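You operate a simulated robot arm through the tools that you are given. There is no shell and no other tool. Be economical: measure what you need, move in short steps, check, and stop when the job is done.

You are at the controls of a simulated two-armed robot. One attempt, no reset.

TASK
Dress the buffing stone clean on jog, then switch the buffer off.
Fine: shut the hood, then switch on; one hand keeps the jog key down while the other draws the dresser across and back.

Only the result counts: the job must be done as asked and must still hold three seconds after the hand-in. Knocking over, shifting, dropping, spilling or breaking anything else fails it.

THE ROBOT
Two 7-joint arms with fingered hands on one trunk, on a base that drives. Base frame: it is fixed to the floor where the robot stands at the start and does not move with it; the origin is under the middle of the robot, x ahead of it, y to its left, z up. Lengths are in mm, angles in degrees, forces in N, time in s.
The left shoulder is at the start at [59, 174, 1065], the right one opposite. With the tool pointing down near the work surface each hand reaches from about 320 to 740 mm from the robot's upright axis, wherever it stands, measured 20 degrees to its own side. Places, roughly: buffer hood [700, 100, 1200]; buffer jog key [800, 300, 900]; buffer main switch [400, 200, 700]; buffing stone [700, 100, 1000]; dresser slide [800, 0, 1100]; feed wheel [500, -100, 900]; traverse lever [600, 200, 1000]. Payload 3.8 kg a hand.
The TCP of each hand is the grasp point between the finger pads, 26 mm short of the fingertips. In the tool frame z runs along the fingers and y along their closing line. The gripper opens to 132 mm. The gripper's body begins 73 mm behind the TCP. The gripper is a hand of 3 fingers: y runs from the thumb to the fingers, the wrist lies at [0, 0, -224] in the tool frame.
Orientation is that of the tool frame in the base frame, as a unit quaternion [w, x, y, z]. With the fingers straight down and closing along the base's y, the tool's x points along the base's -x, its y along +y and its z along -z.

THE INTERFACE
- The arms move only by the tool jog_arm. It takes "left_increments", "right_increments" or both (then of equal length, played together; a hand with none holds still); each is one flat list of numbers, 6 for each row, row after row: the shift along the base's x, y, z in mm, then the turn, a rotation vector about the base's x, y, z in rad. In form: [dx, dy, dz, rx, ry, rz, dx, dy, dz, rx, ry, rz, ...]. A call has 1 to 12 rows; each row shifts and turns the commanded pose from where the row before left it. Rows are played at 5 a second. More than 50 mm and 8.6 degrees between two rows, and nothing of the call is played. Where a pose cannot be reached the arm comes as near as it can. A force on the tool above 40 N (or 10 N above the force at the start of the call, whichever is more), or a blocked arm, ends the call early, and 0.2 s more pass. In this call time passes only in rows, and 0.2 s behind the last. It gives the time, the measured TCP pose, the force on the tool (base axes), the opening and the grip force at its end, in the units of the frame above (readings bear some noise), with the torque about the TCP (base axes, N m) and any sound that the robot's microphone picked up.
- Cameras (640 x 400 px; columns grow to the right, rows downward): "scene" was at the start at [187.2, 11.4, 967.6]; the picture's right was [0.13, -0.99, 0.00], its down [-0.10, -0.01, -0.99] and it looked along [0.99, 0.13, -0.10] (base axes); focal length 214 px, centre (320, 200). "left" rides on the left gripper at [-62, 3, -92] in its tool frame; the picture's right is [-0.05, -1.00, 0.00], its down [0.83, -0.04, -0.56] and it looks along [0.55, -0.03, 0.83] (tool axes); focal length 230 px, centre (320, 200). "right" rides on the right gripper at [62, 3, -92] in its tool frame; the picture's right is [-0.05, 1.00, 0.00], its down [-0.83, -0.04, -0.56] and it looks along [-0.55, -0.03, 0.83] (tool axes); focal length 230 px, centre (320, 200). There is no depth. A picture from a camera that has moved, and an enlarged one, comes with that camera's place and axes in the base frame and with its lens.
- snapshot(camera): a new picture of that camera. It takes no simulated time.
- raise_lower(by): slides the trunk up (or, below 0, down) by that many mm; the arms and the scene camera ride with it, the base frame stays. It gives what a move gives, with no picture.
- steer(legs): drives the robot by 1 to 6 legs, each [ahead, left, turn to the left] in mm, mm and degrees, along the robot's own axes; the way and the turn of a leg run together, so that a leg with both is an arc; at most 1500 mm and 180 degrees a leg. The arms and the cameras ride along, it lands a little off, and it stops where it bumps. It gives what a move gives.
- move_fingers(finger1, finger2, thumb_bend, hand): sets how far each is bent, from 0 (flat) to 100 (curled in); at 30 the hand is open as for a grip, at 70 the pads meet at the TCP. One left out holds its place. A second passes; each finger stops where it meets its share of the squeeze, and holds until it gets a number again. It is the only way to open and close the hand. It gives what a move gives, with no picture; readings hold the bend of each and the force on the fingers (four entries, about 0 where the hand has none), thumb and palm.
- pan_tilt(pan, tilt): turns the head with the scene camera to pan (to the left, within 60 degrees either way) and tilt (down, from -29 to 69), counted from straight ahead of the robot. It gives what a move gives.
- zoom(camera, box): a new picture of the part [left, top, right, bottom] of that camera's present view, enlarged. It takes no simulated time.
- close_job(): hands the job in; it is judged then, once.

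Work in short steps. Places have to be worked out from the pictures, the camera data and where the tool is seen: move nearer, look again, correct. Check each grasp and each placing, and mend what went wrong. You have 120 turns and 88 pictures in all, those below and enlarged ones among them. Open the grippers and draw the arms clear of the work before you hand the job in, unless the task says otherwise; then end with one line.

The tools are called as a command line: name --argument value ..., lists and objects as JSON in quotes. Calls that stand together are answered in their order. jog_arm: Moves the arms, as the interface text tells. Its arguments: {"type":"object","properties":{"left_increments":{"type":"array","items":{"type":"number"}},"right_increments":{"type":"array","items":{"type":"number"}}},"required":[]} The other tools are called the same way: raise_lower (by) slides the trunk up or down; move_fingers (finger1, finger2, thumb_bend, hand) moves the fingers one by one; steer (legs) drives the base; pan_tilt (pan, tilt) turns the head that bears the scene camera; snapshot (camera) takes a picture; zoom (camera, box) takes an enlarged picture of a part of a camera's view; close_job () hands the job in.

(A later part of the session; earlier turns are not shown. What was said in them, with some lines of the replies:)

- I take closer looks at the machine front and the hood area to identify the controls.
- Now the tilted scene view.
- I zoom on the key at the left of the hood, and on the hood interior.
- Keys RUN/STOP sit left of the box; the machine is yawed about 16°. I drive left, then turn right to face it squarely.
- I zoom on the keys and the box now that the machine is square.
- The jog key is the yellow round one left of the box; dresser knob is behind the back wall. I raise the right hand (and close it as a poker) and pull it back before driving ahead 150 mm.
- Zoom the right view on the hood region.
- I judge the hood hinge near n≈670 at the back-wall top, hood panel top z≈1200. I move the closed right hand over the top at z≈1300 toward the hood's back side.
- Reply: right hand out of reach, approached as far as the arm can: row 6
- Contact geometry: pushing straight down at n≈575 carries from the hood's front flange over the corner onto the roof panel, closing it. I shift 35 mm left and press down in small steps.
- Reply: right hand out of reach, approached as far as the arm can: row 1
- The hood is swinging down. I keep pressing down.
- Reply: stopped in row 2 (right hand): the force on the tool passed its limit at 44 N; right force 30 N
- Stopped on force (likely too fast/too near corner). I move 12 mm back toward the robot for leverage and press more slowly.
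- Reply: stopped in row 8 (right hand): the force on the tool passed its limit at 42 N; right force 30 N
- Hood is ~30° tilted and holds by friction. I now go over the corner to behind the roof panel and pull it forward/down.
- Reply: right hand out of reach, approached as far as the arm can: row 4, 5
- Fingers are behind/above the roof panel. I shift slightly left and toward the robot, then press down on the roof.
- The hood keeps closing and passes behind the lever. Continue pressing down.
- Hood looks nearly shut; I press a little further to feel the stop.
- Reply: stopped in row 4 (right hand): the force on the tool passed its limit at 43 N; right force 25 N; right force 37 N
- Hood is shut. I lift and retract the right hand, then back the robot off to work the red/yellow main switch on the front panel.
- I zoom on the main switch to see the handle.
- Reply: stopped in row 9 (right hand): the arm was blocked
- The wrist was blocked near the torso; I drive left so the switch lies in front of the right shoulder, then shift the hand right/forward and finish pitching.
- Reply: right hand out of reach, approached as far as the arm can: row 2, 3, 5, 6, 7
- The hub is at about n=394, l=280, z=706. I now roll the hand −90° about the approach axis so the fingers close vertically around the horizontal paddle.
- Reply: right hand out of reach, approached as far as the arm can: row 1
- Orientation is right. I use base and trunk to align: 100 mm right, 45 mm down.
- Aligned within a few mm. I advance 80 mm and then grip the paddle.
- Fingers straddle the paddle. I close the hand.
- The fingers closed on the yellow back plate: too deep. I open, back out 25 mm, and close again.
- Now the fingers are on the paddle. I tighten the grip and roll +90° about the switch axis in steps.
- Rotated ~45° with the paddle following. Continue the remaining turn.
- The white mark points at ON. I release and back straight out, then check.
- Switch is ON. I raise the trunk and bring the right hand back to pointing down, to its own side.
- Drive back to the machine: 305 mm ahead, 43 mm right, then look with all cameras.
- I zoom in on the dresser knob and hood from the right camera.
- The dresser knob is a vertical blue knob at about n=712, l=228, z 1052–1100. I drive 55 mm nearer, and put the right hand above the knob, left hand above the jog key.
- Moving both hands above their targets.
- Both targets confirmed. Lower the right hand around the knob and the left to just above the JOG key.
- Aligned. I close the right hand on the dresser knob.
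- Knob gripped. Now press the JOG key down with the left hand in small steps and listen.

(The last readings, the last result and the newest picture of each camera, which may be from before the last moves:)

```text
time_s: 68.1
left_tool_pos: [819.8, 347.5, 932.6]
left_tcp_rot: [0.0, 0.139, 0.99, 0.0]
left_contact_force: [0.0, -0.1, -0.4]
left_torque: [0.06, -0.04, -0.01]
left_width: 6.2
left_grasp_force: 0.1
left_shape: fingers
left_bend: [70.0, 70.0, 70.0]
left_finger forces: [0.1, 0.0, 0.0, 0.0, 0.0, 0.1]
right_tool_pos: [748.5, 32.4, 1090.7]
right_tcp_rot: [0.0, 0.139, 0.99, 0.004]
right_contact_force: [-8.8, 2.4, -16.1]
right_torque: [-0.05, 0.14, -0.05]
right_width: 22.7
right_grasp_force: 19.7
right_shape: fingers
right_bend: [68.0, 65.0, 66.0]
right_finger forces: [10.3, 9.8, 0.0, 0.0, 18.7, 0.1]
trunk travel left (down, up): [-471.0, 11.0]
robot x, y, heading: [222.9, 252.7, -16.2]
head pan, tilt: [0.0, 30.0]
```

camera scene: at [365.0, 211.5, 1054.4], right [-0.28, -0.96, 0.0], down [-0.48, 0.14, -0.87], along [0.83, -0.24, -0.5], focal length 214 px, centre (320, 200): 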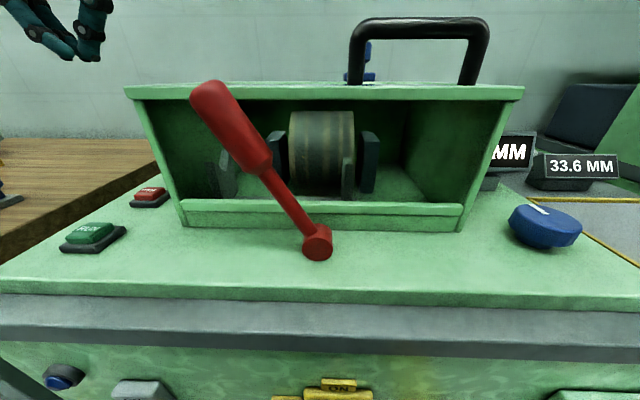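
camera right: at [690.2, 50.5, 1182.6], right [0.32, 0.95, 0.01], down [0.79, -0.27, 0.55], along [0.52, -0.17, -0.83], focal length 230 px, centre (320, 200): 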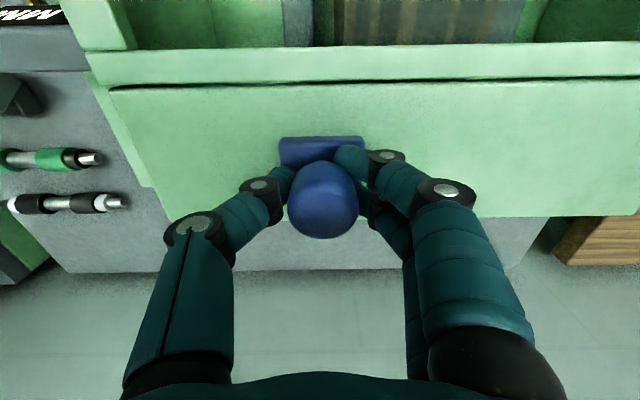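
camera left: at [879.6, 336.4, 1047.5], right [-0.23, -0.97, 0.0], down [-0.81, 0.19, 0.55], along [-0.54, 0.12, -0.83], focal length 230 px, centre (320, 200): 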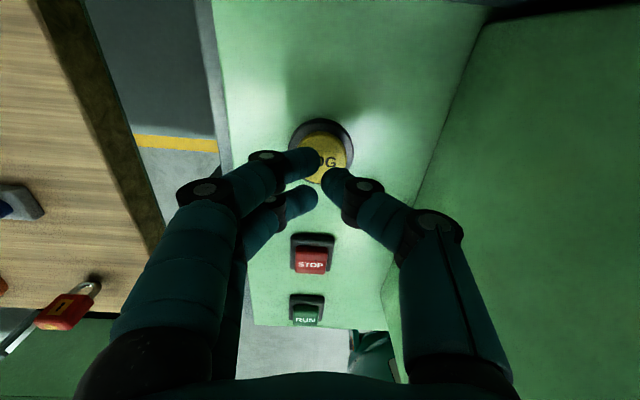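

Not in contact yet; continue in 3 mm steps.

jog_arm --left_increments '[0, 0, -3, 0, 0, 0, 0, 0, -3, 0, 0, 0, 0, 0, -3, 0, 0, 0, 0, 0, -3, 0, 0, 0]'

snapshot --camera "left"

```text
time_s: 69.1
left_tool_pos: [820.1, 346.5, 925.6]
left_tcp_rot: [0.005, 0.139, 0.99, -0.001]
left_contact_force: [-1.0, 1.5, 27.6]
left_torque: [-0.03, 0.05, -0.03]
left_width: 4.0
left_grasp_force: 13.6
left_shape: fingers
left_bend: [71.0, 71.0, 71.0]
left_finger forces: [6.0, 7.2, 0.0, 0.0, 14.2, 0.0]
right_tool_pos: [747.8, 30.3, 1090.5]
right_tcp_rot: [0.001, 0.139, 0.99, 0.003]
right_contact_force: [-2.0, 1.7, -27.7]
right_torque: [-0.03, 0.08, -0.01]
right_width: 23.1
right_grasp_force: 19.4
right_shape: fingers
right_bend: [67.0, 64.0, 66.0]
right_finger forces: [10.4, 11.4, 0.1, 0.0, 17.2, 0.1]
trunk travel left (down, up): [-471.0, 11.0]
robot x, y, heading: [225.5, 252.6, -16.2]
head pan, tilt: [0.0, 30.0]
heard: click
```

```text
35 pictures are left
camera left: at [880.5, 333.6, 1016.9], right [-0.23, -0.97, 0.0], down [-0.81, 0.19, 0.55], along [-0.53, 0.12, -0.84], focal length 230 px, centre (320, 200)
```

left: 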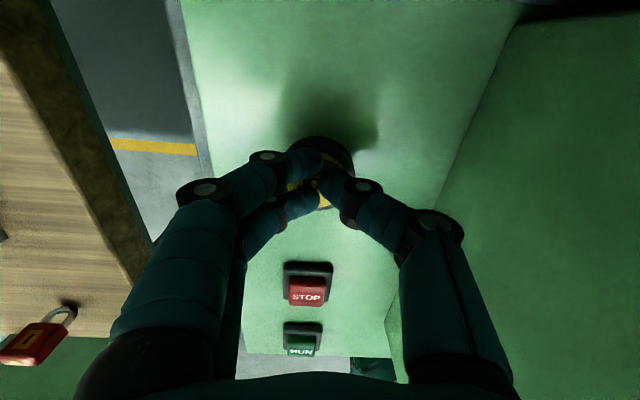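

Click heard: jog is down. I check the stone in the scene view, and relieve the right hand's upward pull by 4 mm.

jog_arm --right_increments '[0, 0, -3, 0, 0, 0, 0, 0, -2, 0, 0, 0]'

zoom --camera "scene" --box '[180, 10, 500, 230]'

```text
time_s: 69.7
left_tool_pos: [820.7, 346.5, 925.4]
left_tcp_rot: [0.005, 0.139, 0.99, -0.001]
left_contact_force: [2.9, 1.1, 29.2]
left_torque: [-0.01, 0.05, 0.0]
left_width: 4.1
left_grasp_force: 14.2
left_shape: fingers
left_bend: [71.0, 71.0, 71.0]
left_finger forces: [6.6, 7.8, 0.0, 0.1, 14.1, 0.0]
right_tool_pos: [748.2, 31.7, 1090.3]
right_tcp_rot: [0.004, 0.139, 0.99, 0.004]
right_contact_force: [0.0, -0.7, -9.0]
right_torque: [-0.07, 0.03, -0.03]
right_width: 22.6
right_grasp_force: 15.8
right_shape: fingers
right_bend: [68.0, 65.0, 66.0]
right_finger forces: [7.2, 8.6, 0.0, 0.0, 15.6, 0.0]
trunk travel left (down, up): [-471.0, 11.0]
robot x, y, heading: [227.0, 253.5, -16.3]
head pan, tilt: [0.0, 30.0]
```

```text
1.82 times, centred on (340, 120) of scene
camera zoom: at [415.9, 195.8, 1055.1], right [-0.28, -0.96, 0.0], down [-0.48, 0.14, -0.87], along [0.83, -0.24, -0.5], focal length 390 px, centre (284, 346)
```

zoom: 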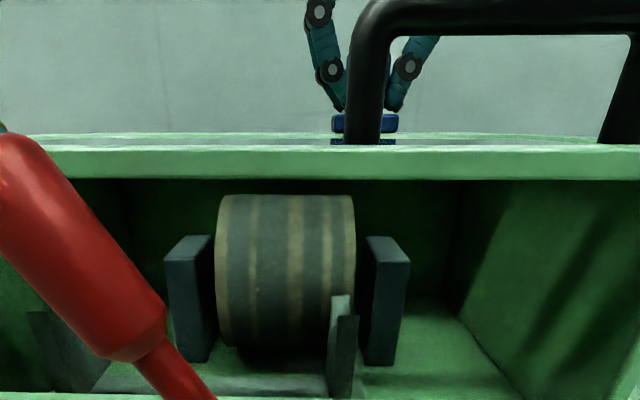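

Stone spans about l=255–348 and the knob is at its right end (239). With JOG held, I draw the dresser slowly to the left.

jog_arm --right_increments '[1.66, 5.77, 0, 0, 0, 0, 1.66, 5.77, 0, 0, 0, 0, 1.66, 5.77, 0, 0, 0, 0, 1.66, 5.77, 0, 0, 0, 0, 1.66, 5.77, 0, 0, 0, 0, 1.66, 5.77, 0, 0, 0, 0]'

zoom --camera "scene" --box '[180, 10, 500, 230]'

snapshot --camera "right"

```text
time_s: 71.0
left_tool_pos: [817.5, 343.5, 925.4]
left_tcp_rot: [0.004, 0.14, 0.99, 0.0]
left_contact_force: [-0.1, 2.2, 13.1]
left_torque: [0.06, 0.04, -0.01]
left_width: 2.8
left_grasp_force: 6.5
left_shape: fingers
left_bend: [71.0, 71.0, 71.0]
left_finger forces: [3.2, 4.4, 0.0, 0.1, 5.9, 0.0]
right_tool_pos: [751.2, 46.9, 1090.2]
right_tcp_rot: [0.0, 0.149, 0.989, -0.006]
right_contact_force: [-12.0, -23.7, 10.1]
right_torque: [-0.59, 0.25, -0.11]
right_width: 25.6
right_grasp_force: 17.9
right_shape: fingers
right_bend: [73.0, 71.0, 63.0]
right_finger forces: [2.7, 2.7, 0.0, 0.1, 29.9, 0.0]
trunk travel left (down, up): [-471.0, 11.0]
robot x, y, heading: [223.9, 250.8, -16.2]
head pan, tilt: [0.0, 30.0]
stopped in row 6 (right hand): the force on the tool passed its limit at 41 N (the readings are from after the stop); the commanded pose is now the measured one
```

```text
1.82 times, centred on (340, 120) of scene
camera zoom: at [413.2, 193.9, 1054.5], right [-0.28, -0.96, 0.0], down [-0.48, 0.14, -0.87], along [0.83, -0.24, -0.5], focal length 390 px, centre (284, 346)
```

zoom: 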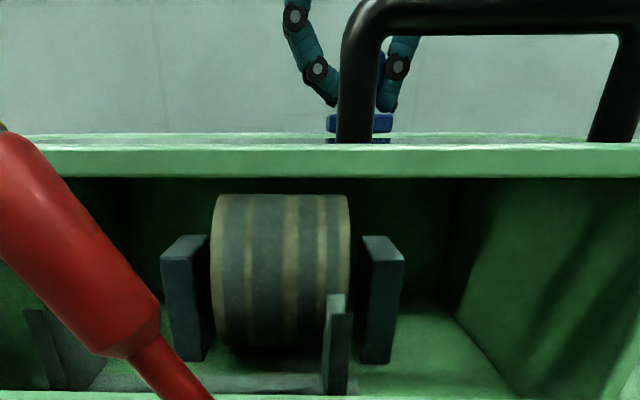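

```text
32 pictures are left
camera right: at [694.7, 68.2, 1181.9], right [0.34, 0.94, -0.01], down [0.78, -0.28, 0.56], along [0.52, -0.2, -0.83], focal length 230 px, centre (320, 200)
```

right: 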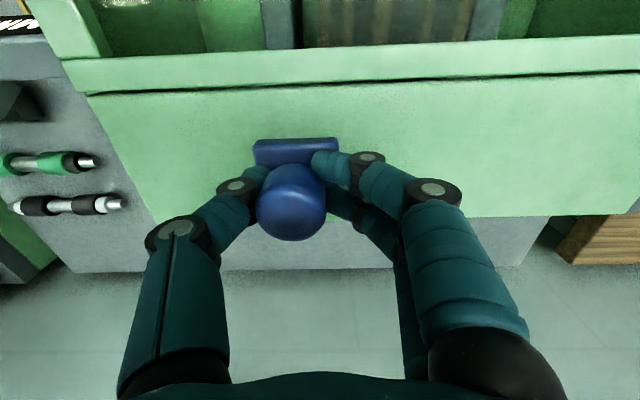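

The knob did not move left. I first re-centre, then test it to the right.

jog_arm --right_increments '[-1.66, -5.77, 0, 0, 0, 0, -1.66, -5.77, 0, 0, 0, 0, -1.66, -5.77, 0, 0, 0, 0, -1.66, -5.77, 0, 0, 0, 0, -1.66, -5.77, 0, 0, 0, 0, -1.66, -5.77, 0, 0, 0, 0]'

snapshot --camera "right"

```text
time_s: 72.4
left_tool_pos: [817.4, 344.5, 923.8]
left_tcp_rot: [0.004, 0.14, 0.99, -0.001]
left_contact_force: [-4.1, -5.0, 26.2]
left_torque: [-0.3, 0.24, 0.0]
left_width: 2.6
left_grasp_force: 13.1
left_shape: fingers
left_bend: [71.0, 71.0, 71.0]
left_finger forces: [2.0, 2.6, 0.1, 0.0, 21.4, 0.0]
right_tool_pos: [742.4, 18.9, 1090.2]
right_tcp_rot: [0.001, 0.144, 0.99, -0.001]
right_contact_force: [-6.3, 2.0, -5.4]
right_torque: [0.0, 0.08, -0.01]
right_width: 20.4
right_grasp_force: 16.8
right_shape: fingers
right_bend: [71.0, 67.0, 67.0]
right_finger forces: [7.4, 7.0, 0.0, 0.1, 19.4, 0.1]
trunk travel left (down, up): [-471.0, 11.0]
robot x, y, heading: [227.2, 252.4, -16.3]
head pan, tilt: [0.0, 30.0]
```

```text
31 pictures are left
camera right: at [685.5, 40.1, 1180.8], right [0.33, 0.94, 0.0], down [0.78, -0.28, 0.56], along [0.52, -0.19, -0.83], focal length 230 px, centre (320, 200)
```

right: 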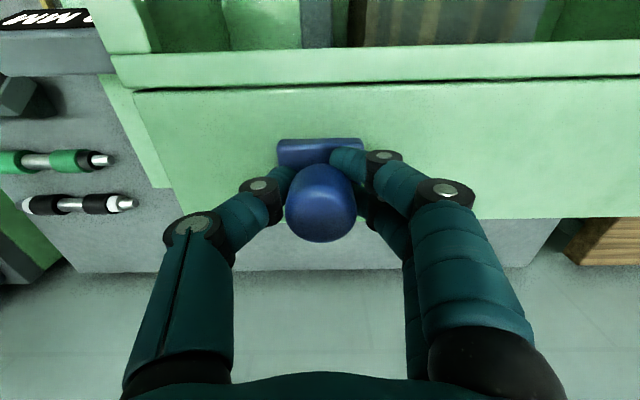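

It moves freely to the right: its rest was the left end. I continue drawing it right.

jog_arm --right_increments '[-1.66, -5.77, 0, 0, 0, 0, -1.66, -5.77, 0, 0, 0, 0, -1.66, -5.77, 0, 0, 0, 0, -1.66, -5.77, 0, 0, 0, 0, -1.66, -5.77, 0, 0, 0, 0, -1.66, -5.77, 0, 0, 0, 0, -1.66, -5.77, 0, 0, 0, 0, -1.66, -5.77, 0, 0, 0, 0]'

snapshot --camera "right"

zoom --camera "scene" --box '[180, 10, 500, 230]'

```text
time_s: 74.2
left_tool_pos: [818.8, 345.9, 924.8]
left_tcp_rot: [0.005, 0.14, 0.99, 0.0]
left_contact_force: [1.4, -7.6, 21.4]
left_torque: [-0.3, 0.07, 0.04]
left_width: 2.9
left_grasp_force: 11.3
left_shape: fingers
left_bend: [71.0, 71.0, 71.0]
left_finger forces: [1.5, 1.8, 0.0, 0.0, 19.2, 0.0]
right_tool_pos: [728.0, -26.2, 1089.8]
right_tcp_rot: [0.0, 0.144, 0.99, -0.001]
right_contact_force: [-19.3, 7.1, -15.3]
right_torque: [0.13, 0.28, 0.02]
right_width: 21.0
right_grasp_force: 18.9
right_shape: fingers
right_bend: [70.0, 67.0, 67.0]
right_finger forces: [11.6, 7.0, 0.0, 0.0, 19.2, 0.1]
trunk travel left (down, up): [-471.0, 11.0]
robot x, y, heading: [220.9, 251.7, -16.0]
head pan, tilt: [0.0, 30.0]
```

```text
30 pictures are left
camera right: at [671.4, -6.6, 1181.1], right [0.33, 0.94, 0.0], down [0.78, -0.28, 0.56], along [0.52, -0.19, -0.83], focal length 230 px, centre (320, 200)
```

right: 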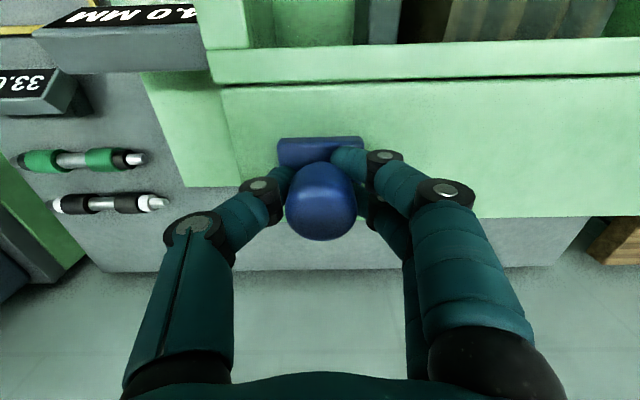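

```text
1.82 times, centred on (340, 120) of scene
camera zoom: at [413.8, 195.4, 1054.8], right [-0.28, -0.96, 0.0], down [-0.48, 0.14, -0.87], along [0.83, -0.24, -0.5], focal length 390 px, centre (284, 346)
```

zoom: 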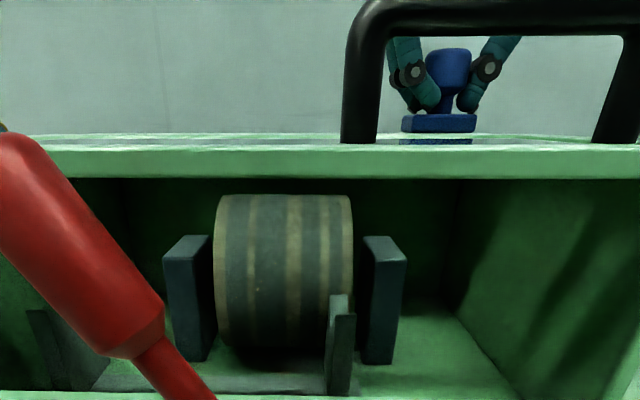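

The knob has travelled ~63 mm right. Continue to the end stop, easing n by a few mm.

jog_arm --right_increments '[-3.6, -5.2, -1, 0, 0, 0, -2.6, -5.5, -1, 0, 0, 0, -1.66, -5.77, 0, 0, 0, 0, -1.66, -5.77, 0, 0, 0, 0, -1.66, -5.77, 0, 0, 0, 0, -1.66, -5.77, 0, 0, 0, 0, -1.66, -5.77, 0, 0, 0, 0, -1.66, -5.77, 0, 0, 0, 0]'

snapshot --camera "right"

```text
time_s: 76.0
left_tool_pos: [820.0, 347.7, 924.8]
left_tcp_rot: [0.006, 0.139, 0.99, -0.004]
left_contact_force: [-5.5, -8.6, 28.0]
left_torque: [-0.5, 0.28, -0.01]
left_width: 4.9
left_grasp_force: 13.9
left_shape: fingers
left_bend: [71.0, 71.0, 70.0]
left_finger forces: [1.0, 1.2, 0.0, 0.1, 26.0, 0.0]
right_tool_pos: [715.8, -61.5, 1091.1]
right_tcp_rot: [0.004, 0.138, 0.99, 0.002]
right_contact_force: [11.2, 36.9, 0.5]
right_torque: [0.59, -0.23, -0.06]
right_width: 22.6
right_grasp_force: 19.8
right_shape: fingers
right_bend: [63.0, 58.0, 73.0]
right_finger forces: [16.7, 20.8, 0.1, 0.1, 2.1, 0.0]
trunk travel left (down, up): [-471.0, 11.0]
robot x, y, heading: [226.2, 252.1, -16.0]
head pan, tilt: [0.0, 30.0]
```

```text
28 pictures are left
camera right: at [657.9, -43.1, 1181.9], right [0.32, 0.95, 0.01], down [0.78, -0.27, 0.56], along [0.53, -0.18, -0.83], focal length 230 px, centre (320, 200)
```

right: 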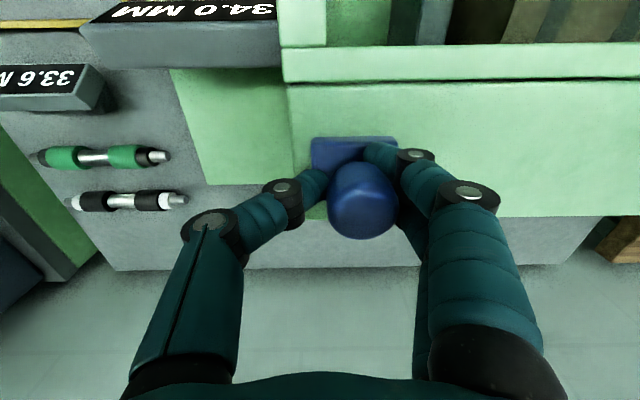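

Right end stop reached. Now draw it back left, slowly, JOG still held.

jog_arm --right_increments '[1.66, 5.77, 0, 0, 0, 0, 1.66, 5.77, 0, 0, 0, 0, 1.66, 5.77, 0, 0, 0, 0, 1.66, 5.77, 0, 0, 0, 0, 1.66, 5.77, 0, 0, 0, 0, 1.66, 5.77, 0, 0, 0, 0, 1.66, 5.77, 0, 0, 0, 0, 1.66, 5.77, 0, 0, 0, 0, 1.66, 5.77, 0, 0, 0, 0, 1.66, 5.77, 0, 0, 0, 0, 1.66, 5.77, 0, 0, 0, 0, 1.66, 5.77, 0, 0, 0, 0]'

jog_arm --right_increments '[1.66, 5.77, 0, 0, 0, 0, 1.66, 5.77, 0, 0, 0, 0, 1.66, 5.77, 0, 0, 0, 0, 1.66, 5.77, 0, 0, 0, 0, 1.66, 5.77, 0, 0, 0, 0, 0.83, 2.9, 0, 0, 0, 0]'

zoom --camera "scene" --box '[180, 10, 500, 230]'

```text
time_s: 78.6
left_tool_pos: [819.9, 345.8, 925.1]
left_tcp_rot: [0.005, 0.14, 0.99, -0.001]
left_contact_force: [-0.7, 4.1, 31.7]
left_torque: [0.17, 0.13, -0.03]
left_width: 4.0
left_grasp_force: 16.1
left_shape: fingers
left_bend: [71.0, 71.0, 71.0]
left_finger forces: [9.3, 10.5, 0.1, 0.0, 12.7, 0.0]
right_tool_pos: [735.3, -0.4, 1088.4]
right_tcp_rot: [0.002, 0.143, 0.99, -0.002]
right_contact_force: [5.8, -1.4, 2.6]
right_torque: [-0.09, -0.18, -0.14]
right_width: 17.9
right_grasp_force: 20.8
right_shape: fingers
right_bend: [70.0, 69.0, 68.0]
right_finger forces: [6.4, 20.7, 0.0, 0.0, 14.7, 0.1]
trunk travel left (down, up): [-471.0, 11.0]
robot x, y, heading: [223.3, 252.3, -16.3]
head pan, tilt: [0.0, 30.0]
```

```text
time_s: 80.0
left_tool_pos: [819.7, 345.7, 925.1]
left_tcp_rot: [0.005, 0.14, 0.99, -0.002]
left_contact_force: [-5.2, 5.0, 34.4]
left_torque: [0.15, 0.26, -0.04]
left_width: 3.9
left_grasp_force: 17.0
left_shape: fingers
left_bend: [71.0, 71.0, 71.0]
left_finger forces: [9.4, 10.8, 0.0, 0.1, 13.8, 0.0]
right_tool_pos: [743.7, 28.6, 1088.8]
right_tcp_rot: [0.002, 0.144, 0.99, -0.001]
right_contact_force: [9.5, -4.5, 1.3]
right_torque: [-0.17, -0.19, -0.06]
right_width: 17.3
right_grasp_force: 21.3
right_shape: fingers
right_bend: [70.0, 69.0, 68.0]
right_finger forces: [5.4, 19.9, 0.0, 0.0, 17.3, 0.0]
trunk travel left (down, up): [-471.0, 11.0]
robot x, y, heading: [228.4, 252.5, -16.2]
head pan, tilt: [0.0, 30.0]
```

```text
1.82 times, centred on (340, 120) of scene
camera zoom: at [415.1, 195.8, 1054.7], right [-0.28, -0.96, 0.0], down [-0.48, 0.14, -0.87], along [0.83, -0.24, -0.5], focal length 390 px, centre (284, 346)
```

zoom: 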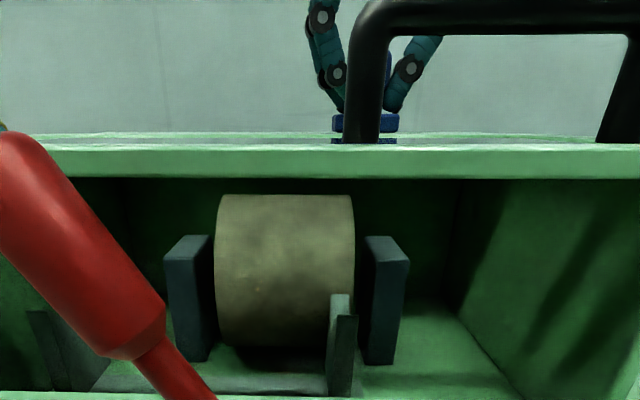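

The stone is now clean. A last nudge to the left stop to complete the return.

jog_arm --right_increments '[1.1, 3.85, 0, 0, 0, 0, 1.1, 3.85, 0, 0, 0, 0, 0.8, 2.9, 0, 0, 0, 0]'

jog_arm --left_increments '[0, 0, 10, 0, 0, 0, 0, 0, 20, 0, 0, 0, 0, 0, 40, 0, 0, 0, 0, 0, 45, 0, 0, 0, 0, 0, 45, 0, 0, 0]'

move_fingers --hand "right" --finger1 45 --finger2 45 --thumb_bend 45

snapshot --camera "right"

```text
time_s: 80.8
left_tool_pos: [819.6, 345.2, 924.7]
left_tcp_rot: [0.004, 0.139, 0.99, 0.0]
left_contact_force: [-0.3, 7.6, 29.4]
left_torque: [0.29, 0.08, -0.03]
left_width: 3.1
left_grasp_force: 15.6
left_shape: fingers
left_bend: [71.0, 71.0, 71.0]
left_finger forces: [10.6, 11.9, 0.0, 0.1, 7.1, 0.0]
right_tool_pos: [746.1, 35.6, 1088.8]
right_tcp_rot: [0.001, 0.147, 0.989, -0.004]
right_contact_force: [3.5, -21.5, 6.2]
right_torque: [-0.87, 0.11, 0.02]
right_width: 17.5
right_grasp_force: 29.3
right_shape: fingers
right_bend: [70.0, 67.0, 68.0]
right_finger forces: [5.5, 9.1, 0.0, 0.0, 43.8, 0.0]
trunk travel left (down, up): [-471.0, 11.0]
robot x, y, heading: [227.8, 250.6, -16.0]
head pan, tilt: [0.0, 30.0]
```

```text
time_s: 82.0
left_tool_pos: [817.8, 344.6, 1083.2]
left_tcp_rot: [0.002, 0.14, 0.99, 0.001]
left_contact_force: [-0.8, -0.6, 0.0]
left_torque: [0.01, 0.02, -0.03]
left_width: 5.2
left_grasp_force: 0.1
left_shape: fingers
left_bend: [70.0, 70.0, 70.0]
left_finger forces: [0.0, 0.0, 0.1, 0.1, 0.1, 0.0]
right_tool_pos: [747.3, 36.6, 1087.3]
right_tcp_rot: [0.002, 0.145, 0.989, -0.003]
right_contact_force: [-5.1, -21.6, 19.6]
right_torque: [-1.06, 0.34, -0.11]
right_width: 17.6
right_grasp_force: 34.7
right_shape: fingers
right_bend: [70.0, 68.0, 69.0]
right_finger forces: [5.4, 9.7, 0.0, 0.1, 54.5, 0.1]
trunk travel left (down, up): [-471.0, 11.0]
robot x, y, heading: [226.9, 251.1, -16.2]
head pan, tilt: [0.0, 30.0]
```

```text
time_s: 83.0
left_tool_pos: [821.1, 346.9, 1079.2]
left_tcp_rot: [0.0, 0.139, 0.99, 0.0]
left_contact_force: [0.4, 0.0, -0.8]
left_torque: [-0.01, 0.01, 0.03]
left_width: 5.3
left_grasp_force: 0.0
left_shape: fingers
left_bend: [70.0, 70.0, 70.0]
left_finger forces: [0.1, 0.0, 0.1, 0.0, 0.1, 0.0]
right_tool_pos: [749.0, 40.5, 1085.9]
right_tcp_rot: [0.0, 0.144, 0.99, -0.002]
right_contact_force: [0.0, 0.0, 0.0]
right_torque: [0.01, 0.05, 0.0]
right_width: 83.8
right_grasp_force: 0.0
right_shape: fingers
right_bend: [45.0, 45.0, 45.0]
right_finger forces: [0.0, 0.0, 0.0, 0.0, 0.0, 0.0]
trunk travel left (down, up): [-471.0, 11.0]
robot x, y, heading: [226.4, 251.8, -16.1]
head pan, tilt: [0.0, 30.0]
```

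```text
26 pictures are left
camera right: at [691.2, 60.9, 1178.0], right [0.33, 0.94, 0.0], down [0.78, -0.28, 0.56], along [0.52, -0.19, -0.83], focal length 230 px, centre (320, 200)
```

right: 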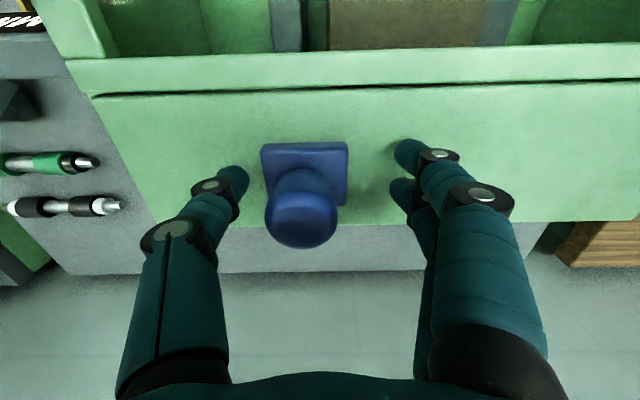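

Released. I lift the right hand clear, retrace, and drive back to the switch-operating position.

jog_arm --right_increments '[0, -6, 35, 0, 0, 0, 0, 0, 40, 0, 0, 0, 0, 0, 40, 0, 0, 0, -41, -20, 0, 0, 0, 0, -41, -20, 0, 0, 0, 0, -41, -20, 0, 0, 0, 0]'

steer --legs '[[-362, 0, 0], [0, 43, 0]]'

```text
time_s: 84.4
left_tool_pos: [817.9, 346.4, 1081.6]
left_tcp_rot: [0.002, 0.141, 0.99, 0.0]
left_contact_force: [-0.1, 0.3, 0.0]
left_torque: [0.0, -0.04, 0.02]
left_width: 5.2
left_grasp_force: 0.2
left_shape: fingers
left_bend: [70.0, 70.0, 70.0]
left_finger forces: [0.0, 0.0, 0.0, 0.0, 0.0, 0.0]
right_tool_pos: [624.0, -25.9, 1202.5]
right_tcp_rot: [0.0, 0.144, 0.99, -0.001]
right_contact_force: [0.7, 0.4, -0.5]
right_torque: [0.04, -0.01, 0.02]
right_width: 83.9
right_grasp_force: 0.0
right_shape: fingers
right_bend: [45.0, 45.0, 45.0]
right_finger forces: [0.1, 0.0, 0.0, 0.0, 0.1, 0.1]
trunk travel left (down, up): [-471.0, 11.0]
robot x, y, heading: [225.9, 250.8, -16.2]
head pan, tilt: [0.0, 30.0]
```

```text
time_s: 87.4
left_tool_pos: [488.2, 487.8, 1081.5]
left_tcp_rot: [0.002, 0.141, 0.99, 0.0]
left_contact_force: [0.1, -0.3, 0.4]
left_torque: [-0.03, 0.01, 0.01]
left_width: 5.5
left_grasp_force: 0.0
left_shape: fingers
left_bend: [70.0, 70.0, 70.0]
left_finger forces: [0.1, 0.1, 0.0, 0.0, 0.0, 0.0]
right_tool_pos: [291.9, 115.2, 1202.4]
right_tcp_rot: [0.0, 0.145, 0.989, -0.001]
right_contact_force: [0.9, -0.8, -0.7]
right_torque: [-0.02, -0.01, -0.04]
right_width: 84.1
right_grasp_force: 0.1
right_shape: fingers
right_bend: [45.0, 45.0, 45.0]
right_finger forces: [0.1, 0.0, 0.0, 0.0, 0.1, 0.1]
trunk travel left (down, up): [-471.0, 11.0]
robot x, y, heading: [-102.7, 394.6, -16.4]
head pan, tilt: [0.0, 30.0]
```

Reverse the earlier pitch motion (hand to forward-pointing), retracting the left hand a little too, then lower the trunk.

jog_arm --right_increments '[0, 0, 0, -0.04, -0.137, 0, 0, 0, -20, -0.04, -0.137, 0, 0, 0, -20, -0.04, -0.137, 0, 0, 0, -20, -0.04, -0.137, 0, 0, 0, -20, -0.04, -0.137, 0, 0, 0, -20, -0.04, -0.137, 0, 0, 0, -20, -0.04, -0.137, 0, 0, 20, -20, -0.04, -0.137, 0, 0, 25, -20, -0.04, -0.137, 0, 0, 25, -20, -0.04, -0.137, 0, 0, 30, -20, -0.04, -0.137, 0]' --left_increments '[-20, 6, 0, 0, 0, 0, -20, 6, 0, 0, 0, 0, -20, 6, 0, 0, 0, 0, 0, 0, 0, 0, 0, 0, 0, 0, 0, 0, 0, 0, 0, 0, 0, 0, 0, 0, 0, 0, 0, 0, 0, 0, 0, 0, 0, 0, 0, 0, 0, 0, 0, 0, 0, 0, 0, 0, 0, 0, 0, 0, 0, 0, 0, 0, 0, 0]'

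raise_lower --by -290

snapshot --camera "right"

```text
time_s: 89.8
left_tool_pos: [425.0, 506.2, 1080.7]
left_tcp_rot: [0.003, 0.141, 0.99, -0.001]
left_contact_force: [-0.5, 0.6, 0.7]
left_torque: [-0.01, 0.01, 0.01]
left_width: 5.1
left_grasp_force: 0.0
left_shape: fingers
left_bend: [70.0, 70.0, 70.0]
left_finger forces: [0.1, 0.0, 0.1, 0.1, 0.0, 0.1]
right_tool_pos: [291.3, 218.7, 1001.6]
right_tcp_rot: [0.701, 0.104, 0.699, -0.097]
right_contact_force: [0.7, 0.6, 0.4]
right_torque: [0.01, 0.0, 0.01]
right_width: 84.6
right_grasp_force: 0.2
right_shape: fingers
right_bend: [45.0, 45.0, 45.0]
right_finger forces: [0.0, 0.1, 0.0, 0.1, 0.1, 0.0]
trunk travel left (down, up): [-471.0, 11.0]
robot x, y, heading: [-110.8, 392.9, -16.0]
head pan, tilt: [0.0, 30.0]
```

```text
time_s: 92.7
left_tool_pos: [427.4, 505.5, 791.3]
left_tcp_rot: [0.002, 0.141, 0.99, 0.0]
left_contact_force: [0.7, 0.7, -0.5]
left_torque: [0.03, 0.0, -0.01]
left_width: 5.4
left_grasp_force: 0.1
left_shape: fingers
left_bend: [70.0, 70.0, 70.0]
left_finger forces: [0.0, 0.0, 0.0, 0.1, 0.0, 0.1]
right_tool_pos: [293.4, 214.5, 712.0]
right_tcp_rot: [0.7, 0.103, 0.7, -0.098]
right_contact_force: [-0.4, 0.2, 0.2]
right_torque: [-0.01, 0.02, -0.01]
right_width: 84.4
right_grasp_force: 0.1
right_shape: fingers
right_bend: [45.0, 45.0, 45.0]
right_finger forces: [0.0, 0.0, 0.0, 0.0, 0.0, 0.0]
trunk travel left (down, up): [-181.0, 301.0]
robot x, y, heading: [-109.1, 394.5, -16.3]
head pan, tilt: [0.0, 30.0]
```

```text
25 pictures are left
camera right: at [206.1, 243.8, 650.0], right [0.28, 0.96, 0.06], down [-0.55, 0.11, 0.83], along [0.79, -0.27, 0.55], focal length 230 px, centre (320, 200)
```

right: 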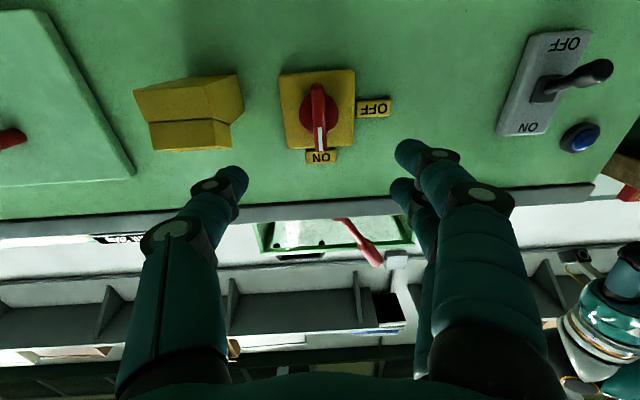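

Same pose as after the first turn. I advance to the paddle's known grasp point and close.

jog_arm --right_increments '[28, -8, -2, 0, 0, 0, 28, -8, -2, 0, 0, 0, 28, -8, -1, 0, 0, 0, 25.6, -7.5, -1, 0, 0, 0]'

move_fingers --hand "right" --finger1 80 --finger2 80 --thumb_bend 75

snapshot --camera "right"

```text
time_s: 93.7
left_tool_pos: [427.9, 504.1, 792.0]
left_tcp_rot: [0.002, 0.142, 0.99, 0.0]
left_contact_force: [-0.4, -0.4, 0.4]
left_torque: [0.01, 0.01, 0.01]
left_width: 4.9
left_grasp_force: 0.1
left_shape: fingers
left_bend: [70.0, 70.0, 70.0]
left_finger forces: [0.1, 0.0, 0.0, 0.1, 0.0, 0.1]
right_tool_pos: [403.3, 183.2, 705.1]
right_tcp_rot: [0.7, 0.103, 0.7, -0.099]
right_contact_force: [-0.6, -0.5, -0.2]
right_torque: [0.01, 0.01, -0.01]
right_width: 84.5
right_grasp_force: 0.0
right_shape: fingers
right_bend: [45.0, 45.0, 45.0]
right_finger forces: [0.0, 0.1, 0.1, 0.0, 0.0, 0.0]
trunk travel left (down, up): [-181.0, 301.0]
robot x, y, heading: [-106.5, 395.7, -16.3]
head pan, tilt: [0.0, 30.0]
```

```text
time_s: 94.7
left_tool_pos: [428.1, 503.9, 790.4]
left_tcp_rot: [0.001, 0.141, 0.99, -0.001]
left_contact_force: [0.1, 0.0, 0.0]
left_torque: [0.0, -0.03, 0.01]
left_width: 5.3
left_grasp_force: 0.0
left_shape: fingers
left_bend: [70.0, 70.0, 70.0]
left_finger forces: [0.1, 0.0, 0.0, 0.0, 0.1, 0.1]
right_tool_pos: [403.4, 184.2, 705.8]
right_tcp_rot: [0.7, 0.103, 0.7, -0.099]
right_contact_force: [10.8, -2.4, 1.2]
right_torque: [-0.01, -0.03, -0.04]
right_width: 12.1
right_grasp_force: 13.0
right_shape: fingers
right_bend: [71.0, 71.0, 68.0]
right_finger forces: [6.1, 6.3, 0.0, 0.0, 11.8, 0.1]
trunk travel left (down, up): [-181.0, 301.0]
robot x, y, heading: [-106.2, 394.8, -16.1]
head pan, tilt: [0.0, 30.0]
```

```text
24 pictures are left
camera right: at [315.8, 212.8, 643.7], right [0.28, 0.96, 0.06], down [-0.55, 0.11, 0.83], along [0.79, -0.27, 0.55], focal length 230 px, centre (320, 200)
```

right: 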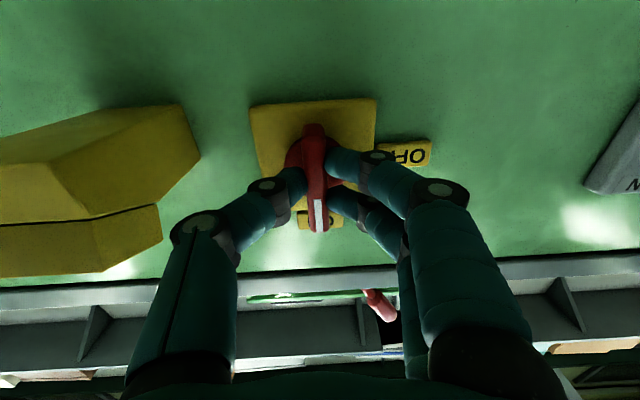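

Gripped. I roll −90° to turn the switch to OFF.

jog_arm --right_increments '[0, 0, 0, -0.13, 0.037, 0, 0, 0, 0, -0.13, 0.037, 0, 0, 0, 0, -0.13, 0.037, 0, 0, 0, 0, -0.13, 0.037, 0, 0, 0, 0, -0.13, 0.037, 0, 0, 0, 0, -0.13, 0.037, 0, 0, 0, 0, -0.13, 0.037, 0, 0, 0, 0, -0.13, 0.037, 0, 0, 0, 0, -0.13, 0.037, 0, 0, 0, 0, -0.13, 0.037, 0, 0, 0, 0, -0.13, 0.037, 0, 0, 0, 0, -0.13, 0.037, 0]'

snapshot --camera "right"

```text
time_s: 97.3
left_tool_pos: [426.1, 502.8, 792.0]
left_tcp_rot: [0.001, 0.142, 0.99, 0.0]
left_contact_force: [-0.4, 0.4, 0.0]
left_torque: [-0.02, -0.03, 0.01]
left_width: 5.0
left_grasp_force: 0.1
left_shape: fingers
left_bend: [70.0, 70.0, 70.0]
left_finger forces: [0.0, 0.0, 0.0, 0.0, 0.0, 0.0]
right_tool_pos: [402.2, 180.9, 706.2]
right_tcp_rot: [-0.414, 0.436, -0.552, 0.577]
right_contact_force: [-4.7, -19.7, 1.3]
right_torque: [0.11, -0.08, -0.35]
right_width: 12.3
right_grasp_force: 13.8
right_shape: fingers
right_bend: [72.0, 72.0, 68.0]
right_finger forces: [7.9, 5.6, 0.0, 0.0, 14.4, 0.0]
trunk travel left (down, up): [-181.0, 301.0]
robot x, y, heading: [-108.5, 392.0, -16.3]
head pan, tilt: [0.0, 30.0]
```

```text
23 pictures are left
camera right: at [297.5, 146.5, 704.2], right [0.01, 0.0, -1.0], down [-0.3, 0.95, 0.0], along [0.95, 0.3, 0.01], focal length 230 px, centre (320, 200)
```

right: 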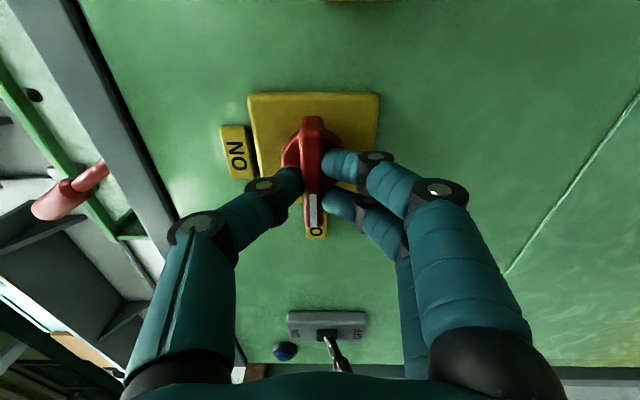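

The mark points at OFF. Release, back out, open the left hand, and check.

move_fingers --hand "right" --finger1 45 --finger2 45 --thumb_bend 45

jog_arm --right_increments '[-20, 5.7, 0, 0, 0, 0, -30, 8.6, 0, 0, 0, 0, -30, 8.6, 0, 0, 0, 0, -20, 5.7, 0, 0, 0, 0]'

move_fingers --hand "left" --finger1 30 --finger2 30 --thumb_bend 30

snapshot --camera "right"

```text
time_s: 98.3
left_tool_pos: [427.2, 505.7, 791.1]
left_tcp_rot: [0.002, 0.141, 0.99, 0.0]
left_contact_force: [0.2, 0.0, 0.3]
left_torque: [0.01, -0.05, -0.04]
left_width: 5.5
left_grasp_force: 0.2
left_shape: fingers
left_bend: [70.0, 70.0, 70.0]
left_finger forces: [0.0, 0.1, 0.0, 0.1, 0.0, 0.0]
right_tool_pos: [402.5, 184.0, 705.0]
right_tcp_rot: [-0.415, 0.437, -0.551, 0.577]
right_contact_force: [1.0, 0.2, 0.8]
right_torque: [0.01, 0.01, 0.03]
right_width: 83.8
right_grasp_force: 0.0
right_shape: fingers
right_bend: [45.0, 45.0, 45.0]
right_finger forces: [0.1, 0.1, 0.1, 0.1, 0.0, 0.1]
trunk travel left (down, up): [-181.0, 301.0]
robot x, y, heading: [-108.4, 394.6, -16.1]
head pan, tilt: [0.0, 30.0]
```

```text
time_s: 99.3
left_tool_pos: [427.5, 504.2, 791.7]
left_tcp_rot: [0.001, 0.141, 0.99, 0.0]
left_contact_force: [-0.4, -0.4, -0.7]
left_torque: [0.0, 0.0, 0.02]
left_width: 5.4
left_grasp_force: 0.0
left_shape: fingers
left_bend: [70.0, 70.0, 70.0]
left_finger forces: [0.1, 0.0, 0.0, 0.1, 0.0, 0.0]
right_tool_pos: [302.6, 210.6, 706.7]
right_tcp_rot: [-0.415, 0.436, -0.552, 0.577]
right_contact_force: [-0.2, 0.8, -0.8]
right_torque: [0.0, -0.01, -0.01]
right_width: 84.1
right_grasp_force: 0.1
right_shape: fingers
right_bend: [45.0, 45.0, 45.0]
right_finger forces: [0.0, 0.0, 0.0, 0.1, 0.1, 0.0]
trunk travel left (down, up): [-181.0, 301.0]
robot x, y, heading: [-109.4, 389.8, -16.5]
head pan, tilt: [0.0, 30.0]
```

```text
time_s: 100.3
left_tool_pos: [426.4, 504.9, 790.6]
left_tcp_rot: [0.003, 0.141, 0.99, 0.0]
left_contact_force: [0.0, -0.1, 0.5]
left_torque: [-0.05, -0.01, 0.0]
left_width: 134.0
left_grasp_force: 0.0
left_shape: fingers
left_bend: [30.0, 30.0, 30.0]
left_finger forces: [0.1, 0.0, 0.1, 0.0, 0.0, 0.0]
right_tool_pos: [303.3, 210.2, 704.4]
right_tcp_rot: [-0.416, 0.437, -0.551, 0.577]
right_contact_force: [0.2, -0.1, 0.2]
right_torque: [0.02, 0.03, -0.03]
right_width: 84.0
right_grasp_force: 0.0
right_shape: fingers
right_bend: [45.0, 45.0, 45.0]
right_finger forces: [0.1, 0.0, 0.0, 0.0, 0.0, 0.0]
trunk travel left (down, up): [-181.0, 301.0]
robot x, y, heading: [-110.3, 390.8, -16.2]
head pan, tilt: [0.0, 30.0]
```

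```text
22 pictures are left
camera right: at [198.3, 176.6, 703.9], right [0.01, 0.0, -1.0], down [-0.31, 0.95, 0.0], along [0.95, 0.31, 0.01], focal length 230 px, centre (320, 200)
```

right: 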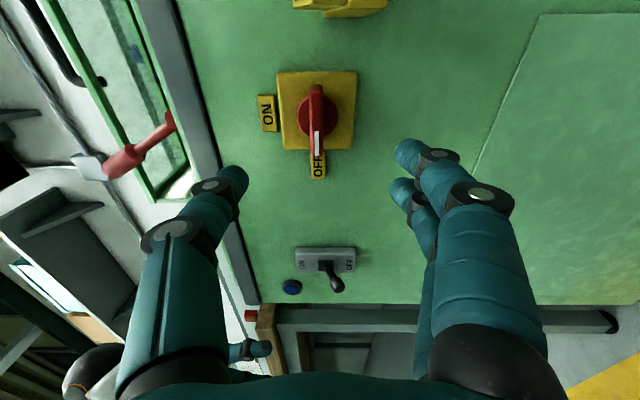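

Switch is OFF. I open the right hand, back the robot away, raise the trunk and do a final check.

move_fingers --hand "right" --finger1 30 --finger2 30 --thumb_bend 30

steer --legs '[[-120, 0, 0]]'

raise_lower --by 290

snapshot --camera "scene"

```text
time_s: 101.3
left_tool_pos: [427.0, 505.3, 791.7]
left_tcp_rot: [0.002, 0.141, 0.99, -0.001]
left_contact_force: [-0.2, 0.2, -0.7]
left_torque: [-0.03, 0.0, 0.01]
left_width: 133.9
left_grasp_force: 0.0
left_shape: fingers
left_bend: [30.0, 30.0, 30.0]
left_finger forces: [0.0, 0.0, 0.0, 0.0, 0.1, 0.0]
right_tool_pos: [303.4, 210.7, 704.3]
right_tcp_rot: [-0.414, 0.437, -0.552, 0.577]
right_contact_force: [0.2, 0.0, -0.2]
right_torque: [-0.01, 0.02, 0.0]
right_width: 133.9
right_grasp_force: 0.0
right_shape: fingers
right_bend: [30.0, 30.0, 30.0]
right_finger forces: [0.0, 0.1, 0.0, 0.0, 0.1, 0.0]
trunk travel left (down, up): [-181.0, 301.0]
robot x, y, heading: [-108.6, 392.3, -16.5]
head pan, tilt: [0.0, 30.0]
```

```text
time_s: 102.5
left_tool_pos: [313.3, 537.5, 789.1]
left_tcp_rot: [0.001, 0.141, 0.99, -0.001]
left_contact_force: [-0.5, 0.2, -0.7]
left_torque: [-0.05, 0.01, 0.03]
left_width: 133.8
left_grasp_force: 0.1
left_shape: fingers
left_bend: [30.0, 30.0, 30.0]
left_finger forces: [0.0, 0.0, 0.0, 0.0, 0.1, 0.1]
right_tool_pos: [188.9, 244.0, 705.6]
right_tcp_rot: [-0.415, 0.437, -0.552, 0.576]
right_contact_force: [-0.4, 0.0, 0.1]
right_torque: [-0.01, 0.02, 0.01]
right_width: 133.8
right_grasp_force: 0.1
right_shape: fingers
right_bend: [30.0, 30.0, 30.0]
right_finger forces: [0.1, 0.1, 0.0, 0.0, 0.1, 0.0]
trunk travel left (down, up): [-181.0, 301.0]
robot x, y, heading: [-219.3, 427.5, -16.0]
head pan, tilt: [0.0, 30.0]
```

```text
time_s: 105.4
left_tool_pos: [313.5, 538.5, 1079.5]
left_tcp_rot: [0.001, 0.14, 0.99, 0.0]
left_contact_force: [0.3, 0.4, -0.2]
left_torque: [-0.03, -0.01, -0.02]
left_width: 134.0
left_grasp_force: 0.2
left_shape: fingers
left_bend: [30.0, 30.0, 30.0]
left_finger forces: [0.1, 0.0, 0.0, 0.0, 0.0, 0.0]
right_tool_pos: [188.9, 244.8, 995.1]
right_tcp_rot: [-0.416, 0.437, -0.552, 0.576]
right_contact_force: [-0.4, -0.9, -0.5]
right_torque: [0.01, -0.02, 0.02]
right_width: 133.9
right_grasp_force: 0.0
right_shape: fingers
right_bend: [30.0, 30.0, 30.0]
right_finger forces: [0.1, 0.0, 0.0, 0.0, 0.0, 0.0]
trunk travel left (down, up): [-471.0, 11.0]
robot x, y, heading: [-221.8, 425.1, -16.3]
head pan, tilt: [0.0, 30.0]
```

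```text
21 pictures are left
camera scene: at [-29.6, 369.7, 1054.2], right [-0.28, -0.96, 0.0], down [-0.48, 0.14, -0.87], along [0.83, -0.24, -0.5], focal length 214 px, centre (320, 200)
```

scene: 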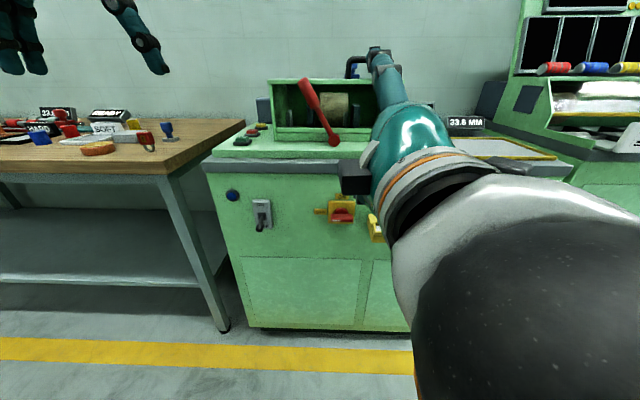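

Stone clean, hood shut, switch OFF, both hands open and clear. I hand the job in.

close_job

```text
The job is handed in.
```

The buffing stone is dressed clean on jog, the main switch is turned back to OFF, and the hood is still shut.
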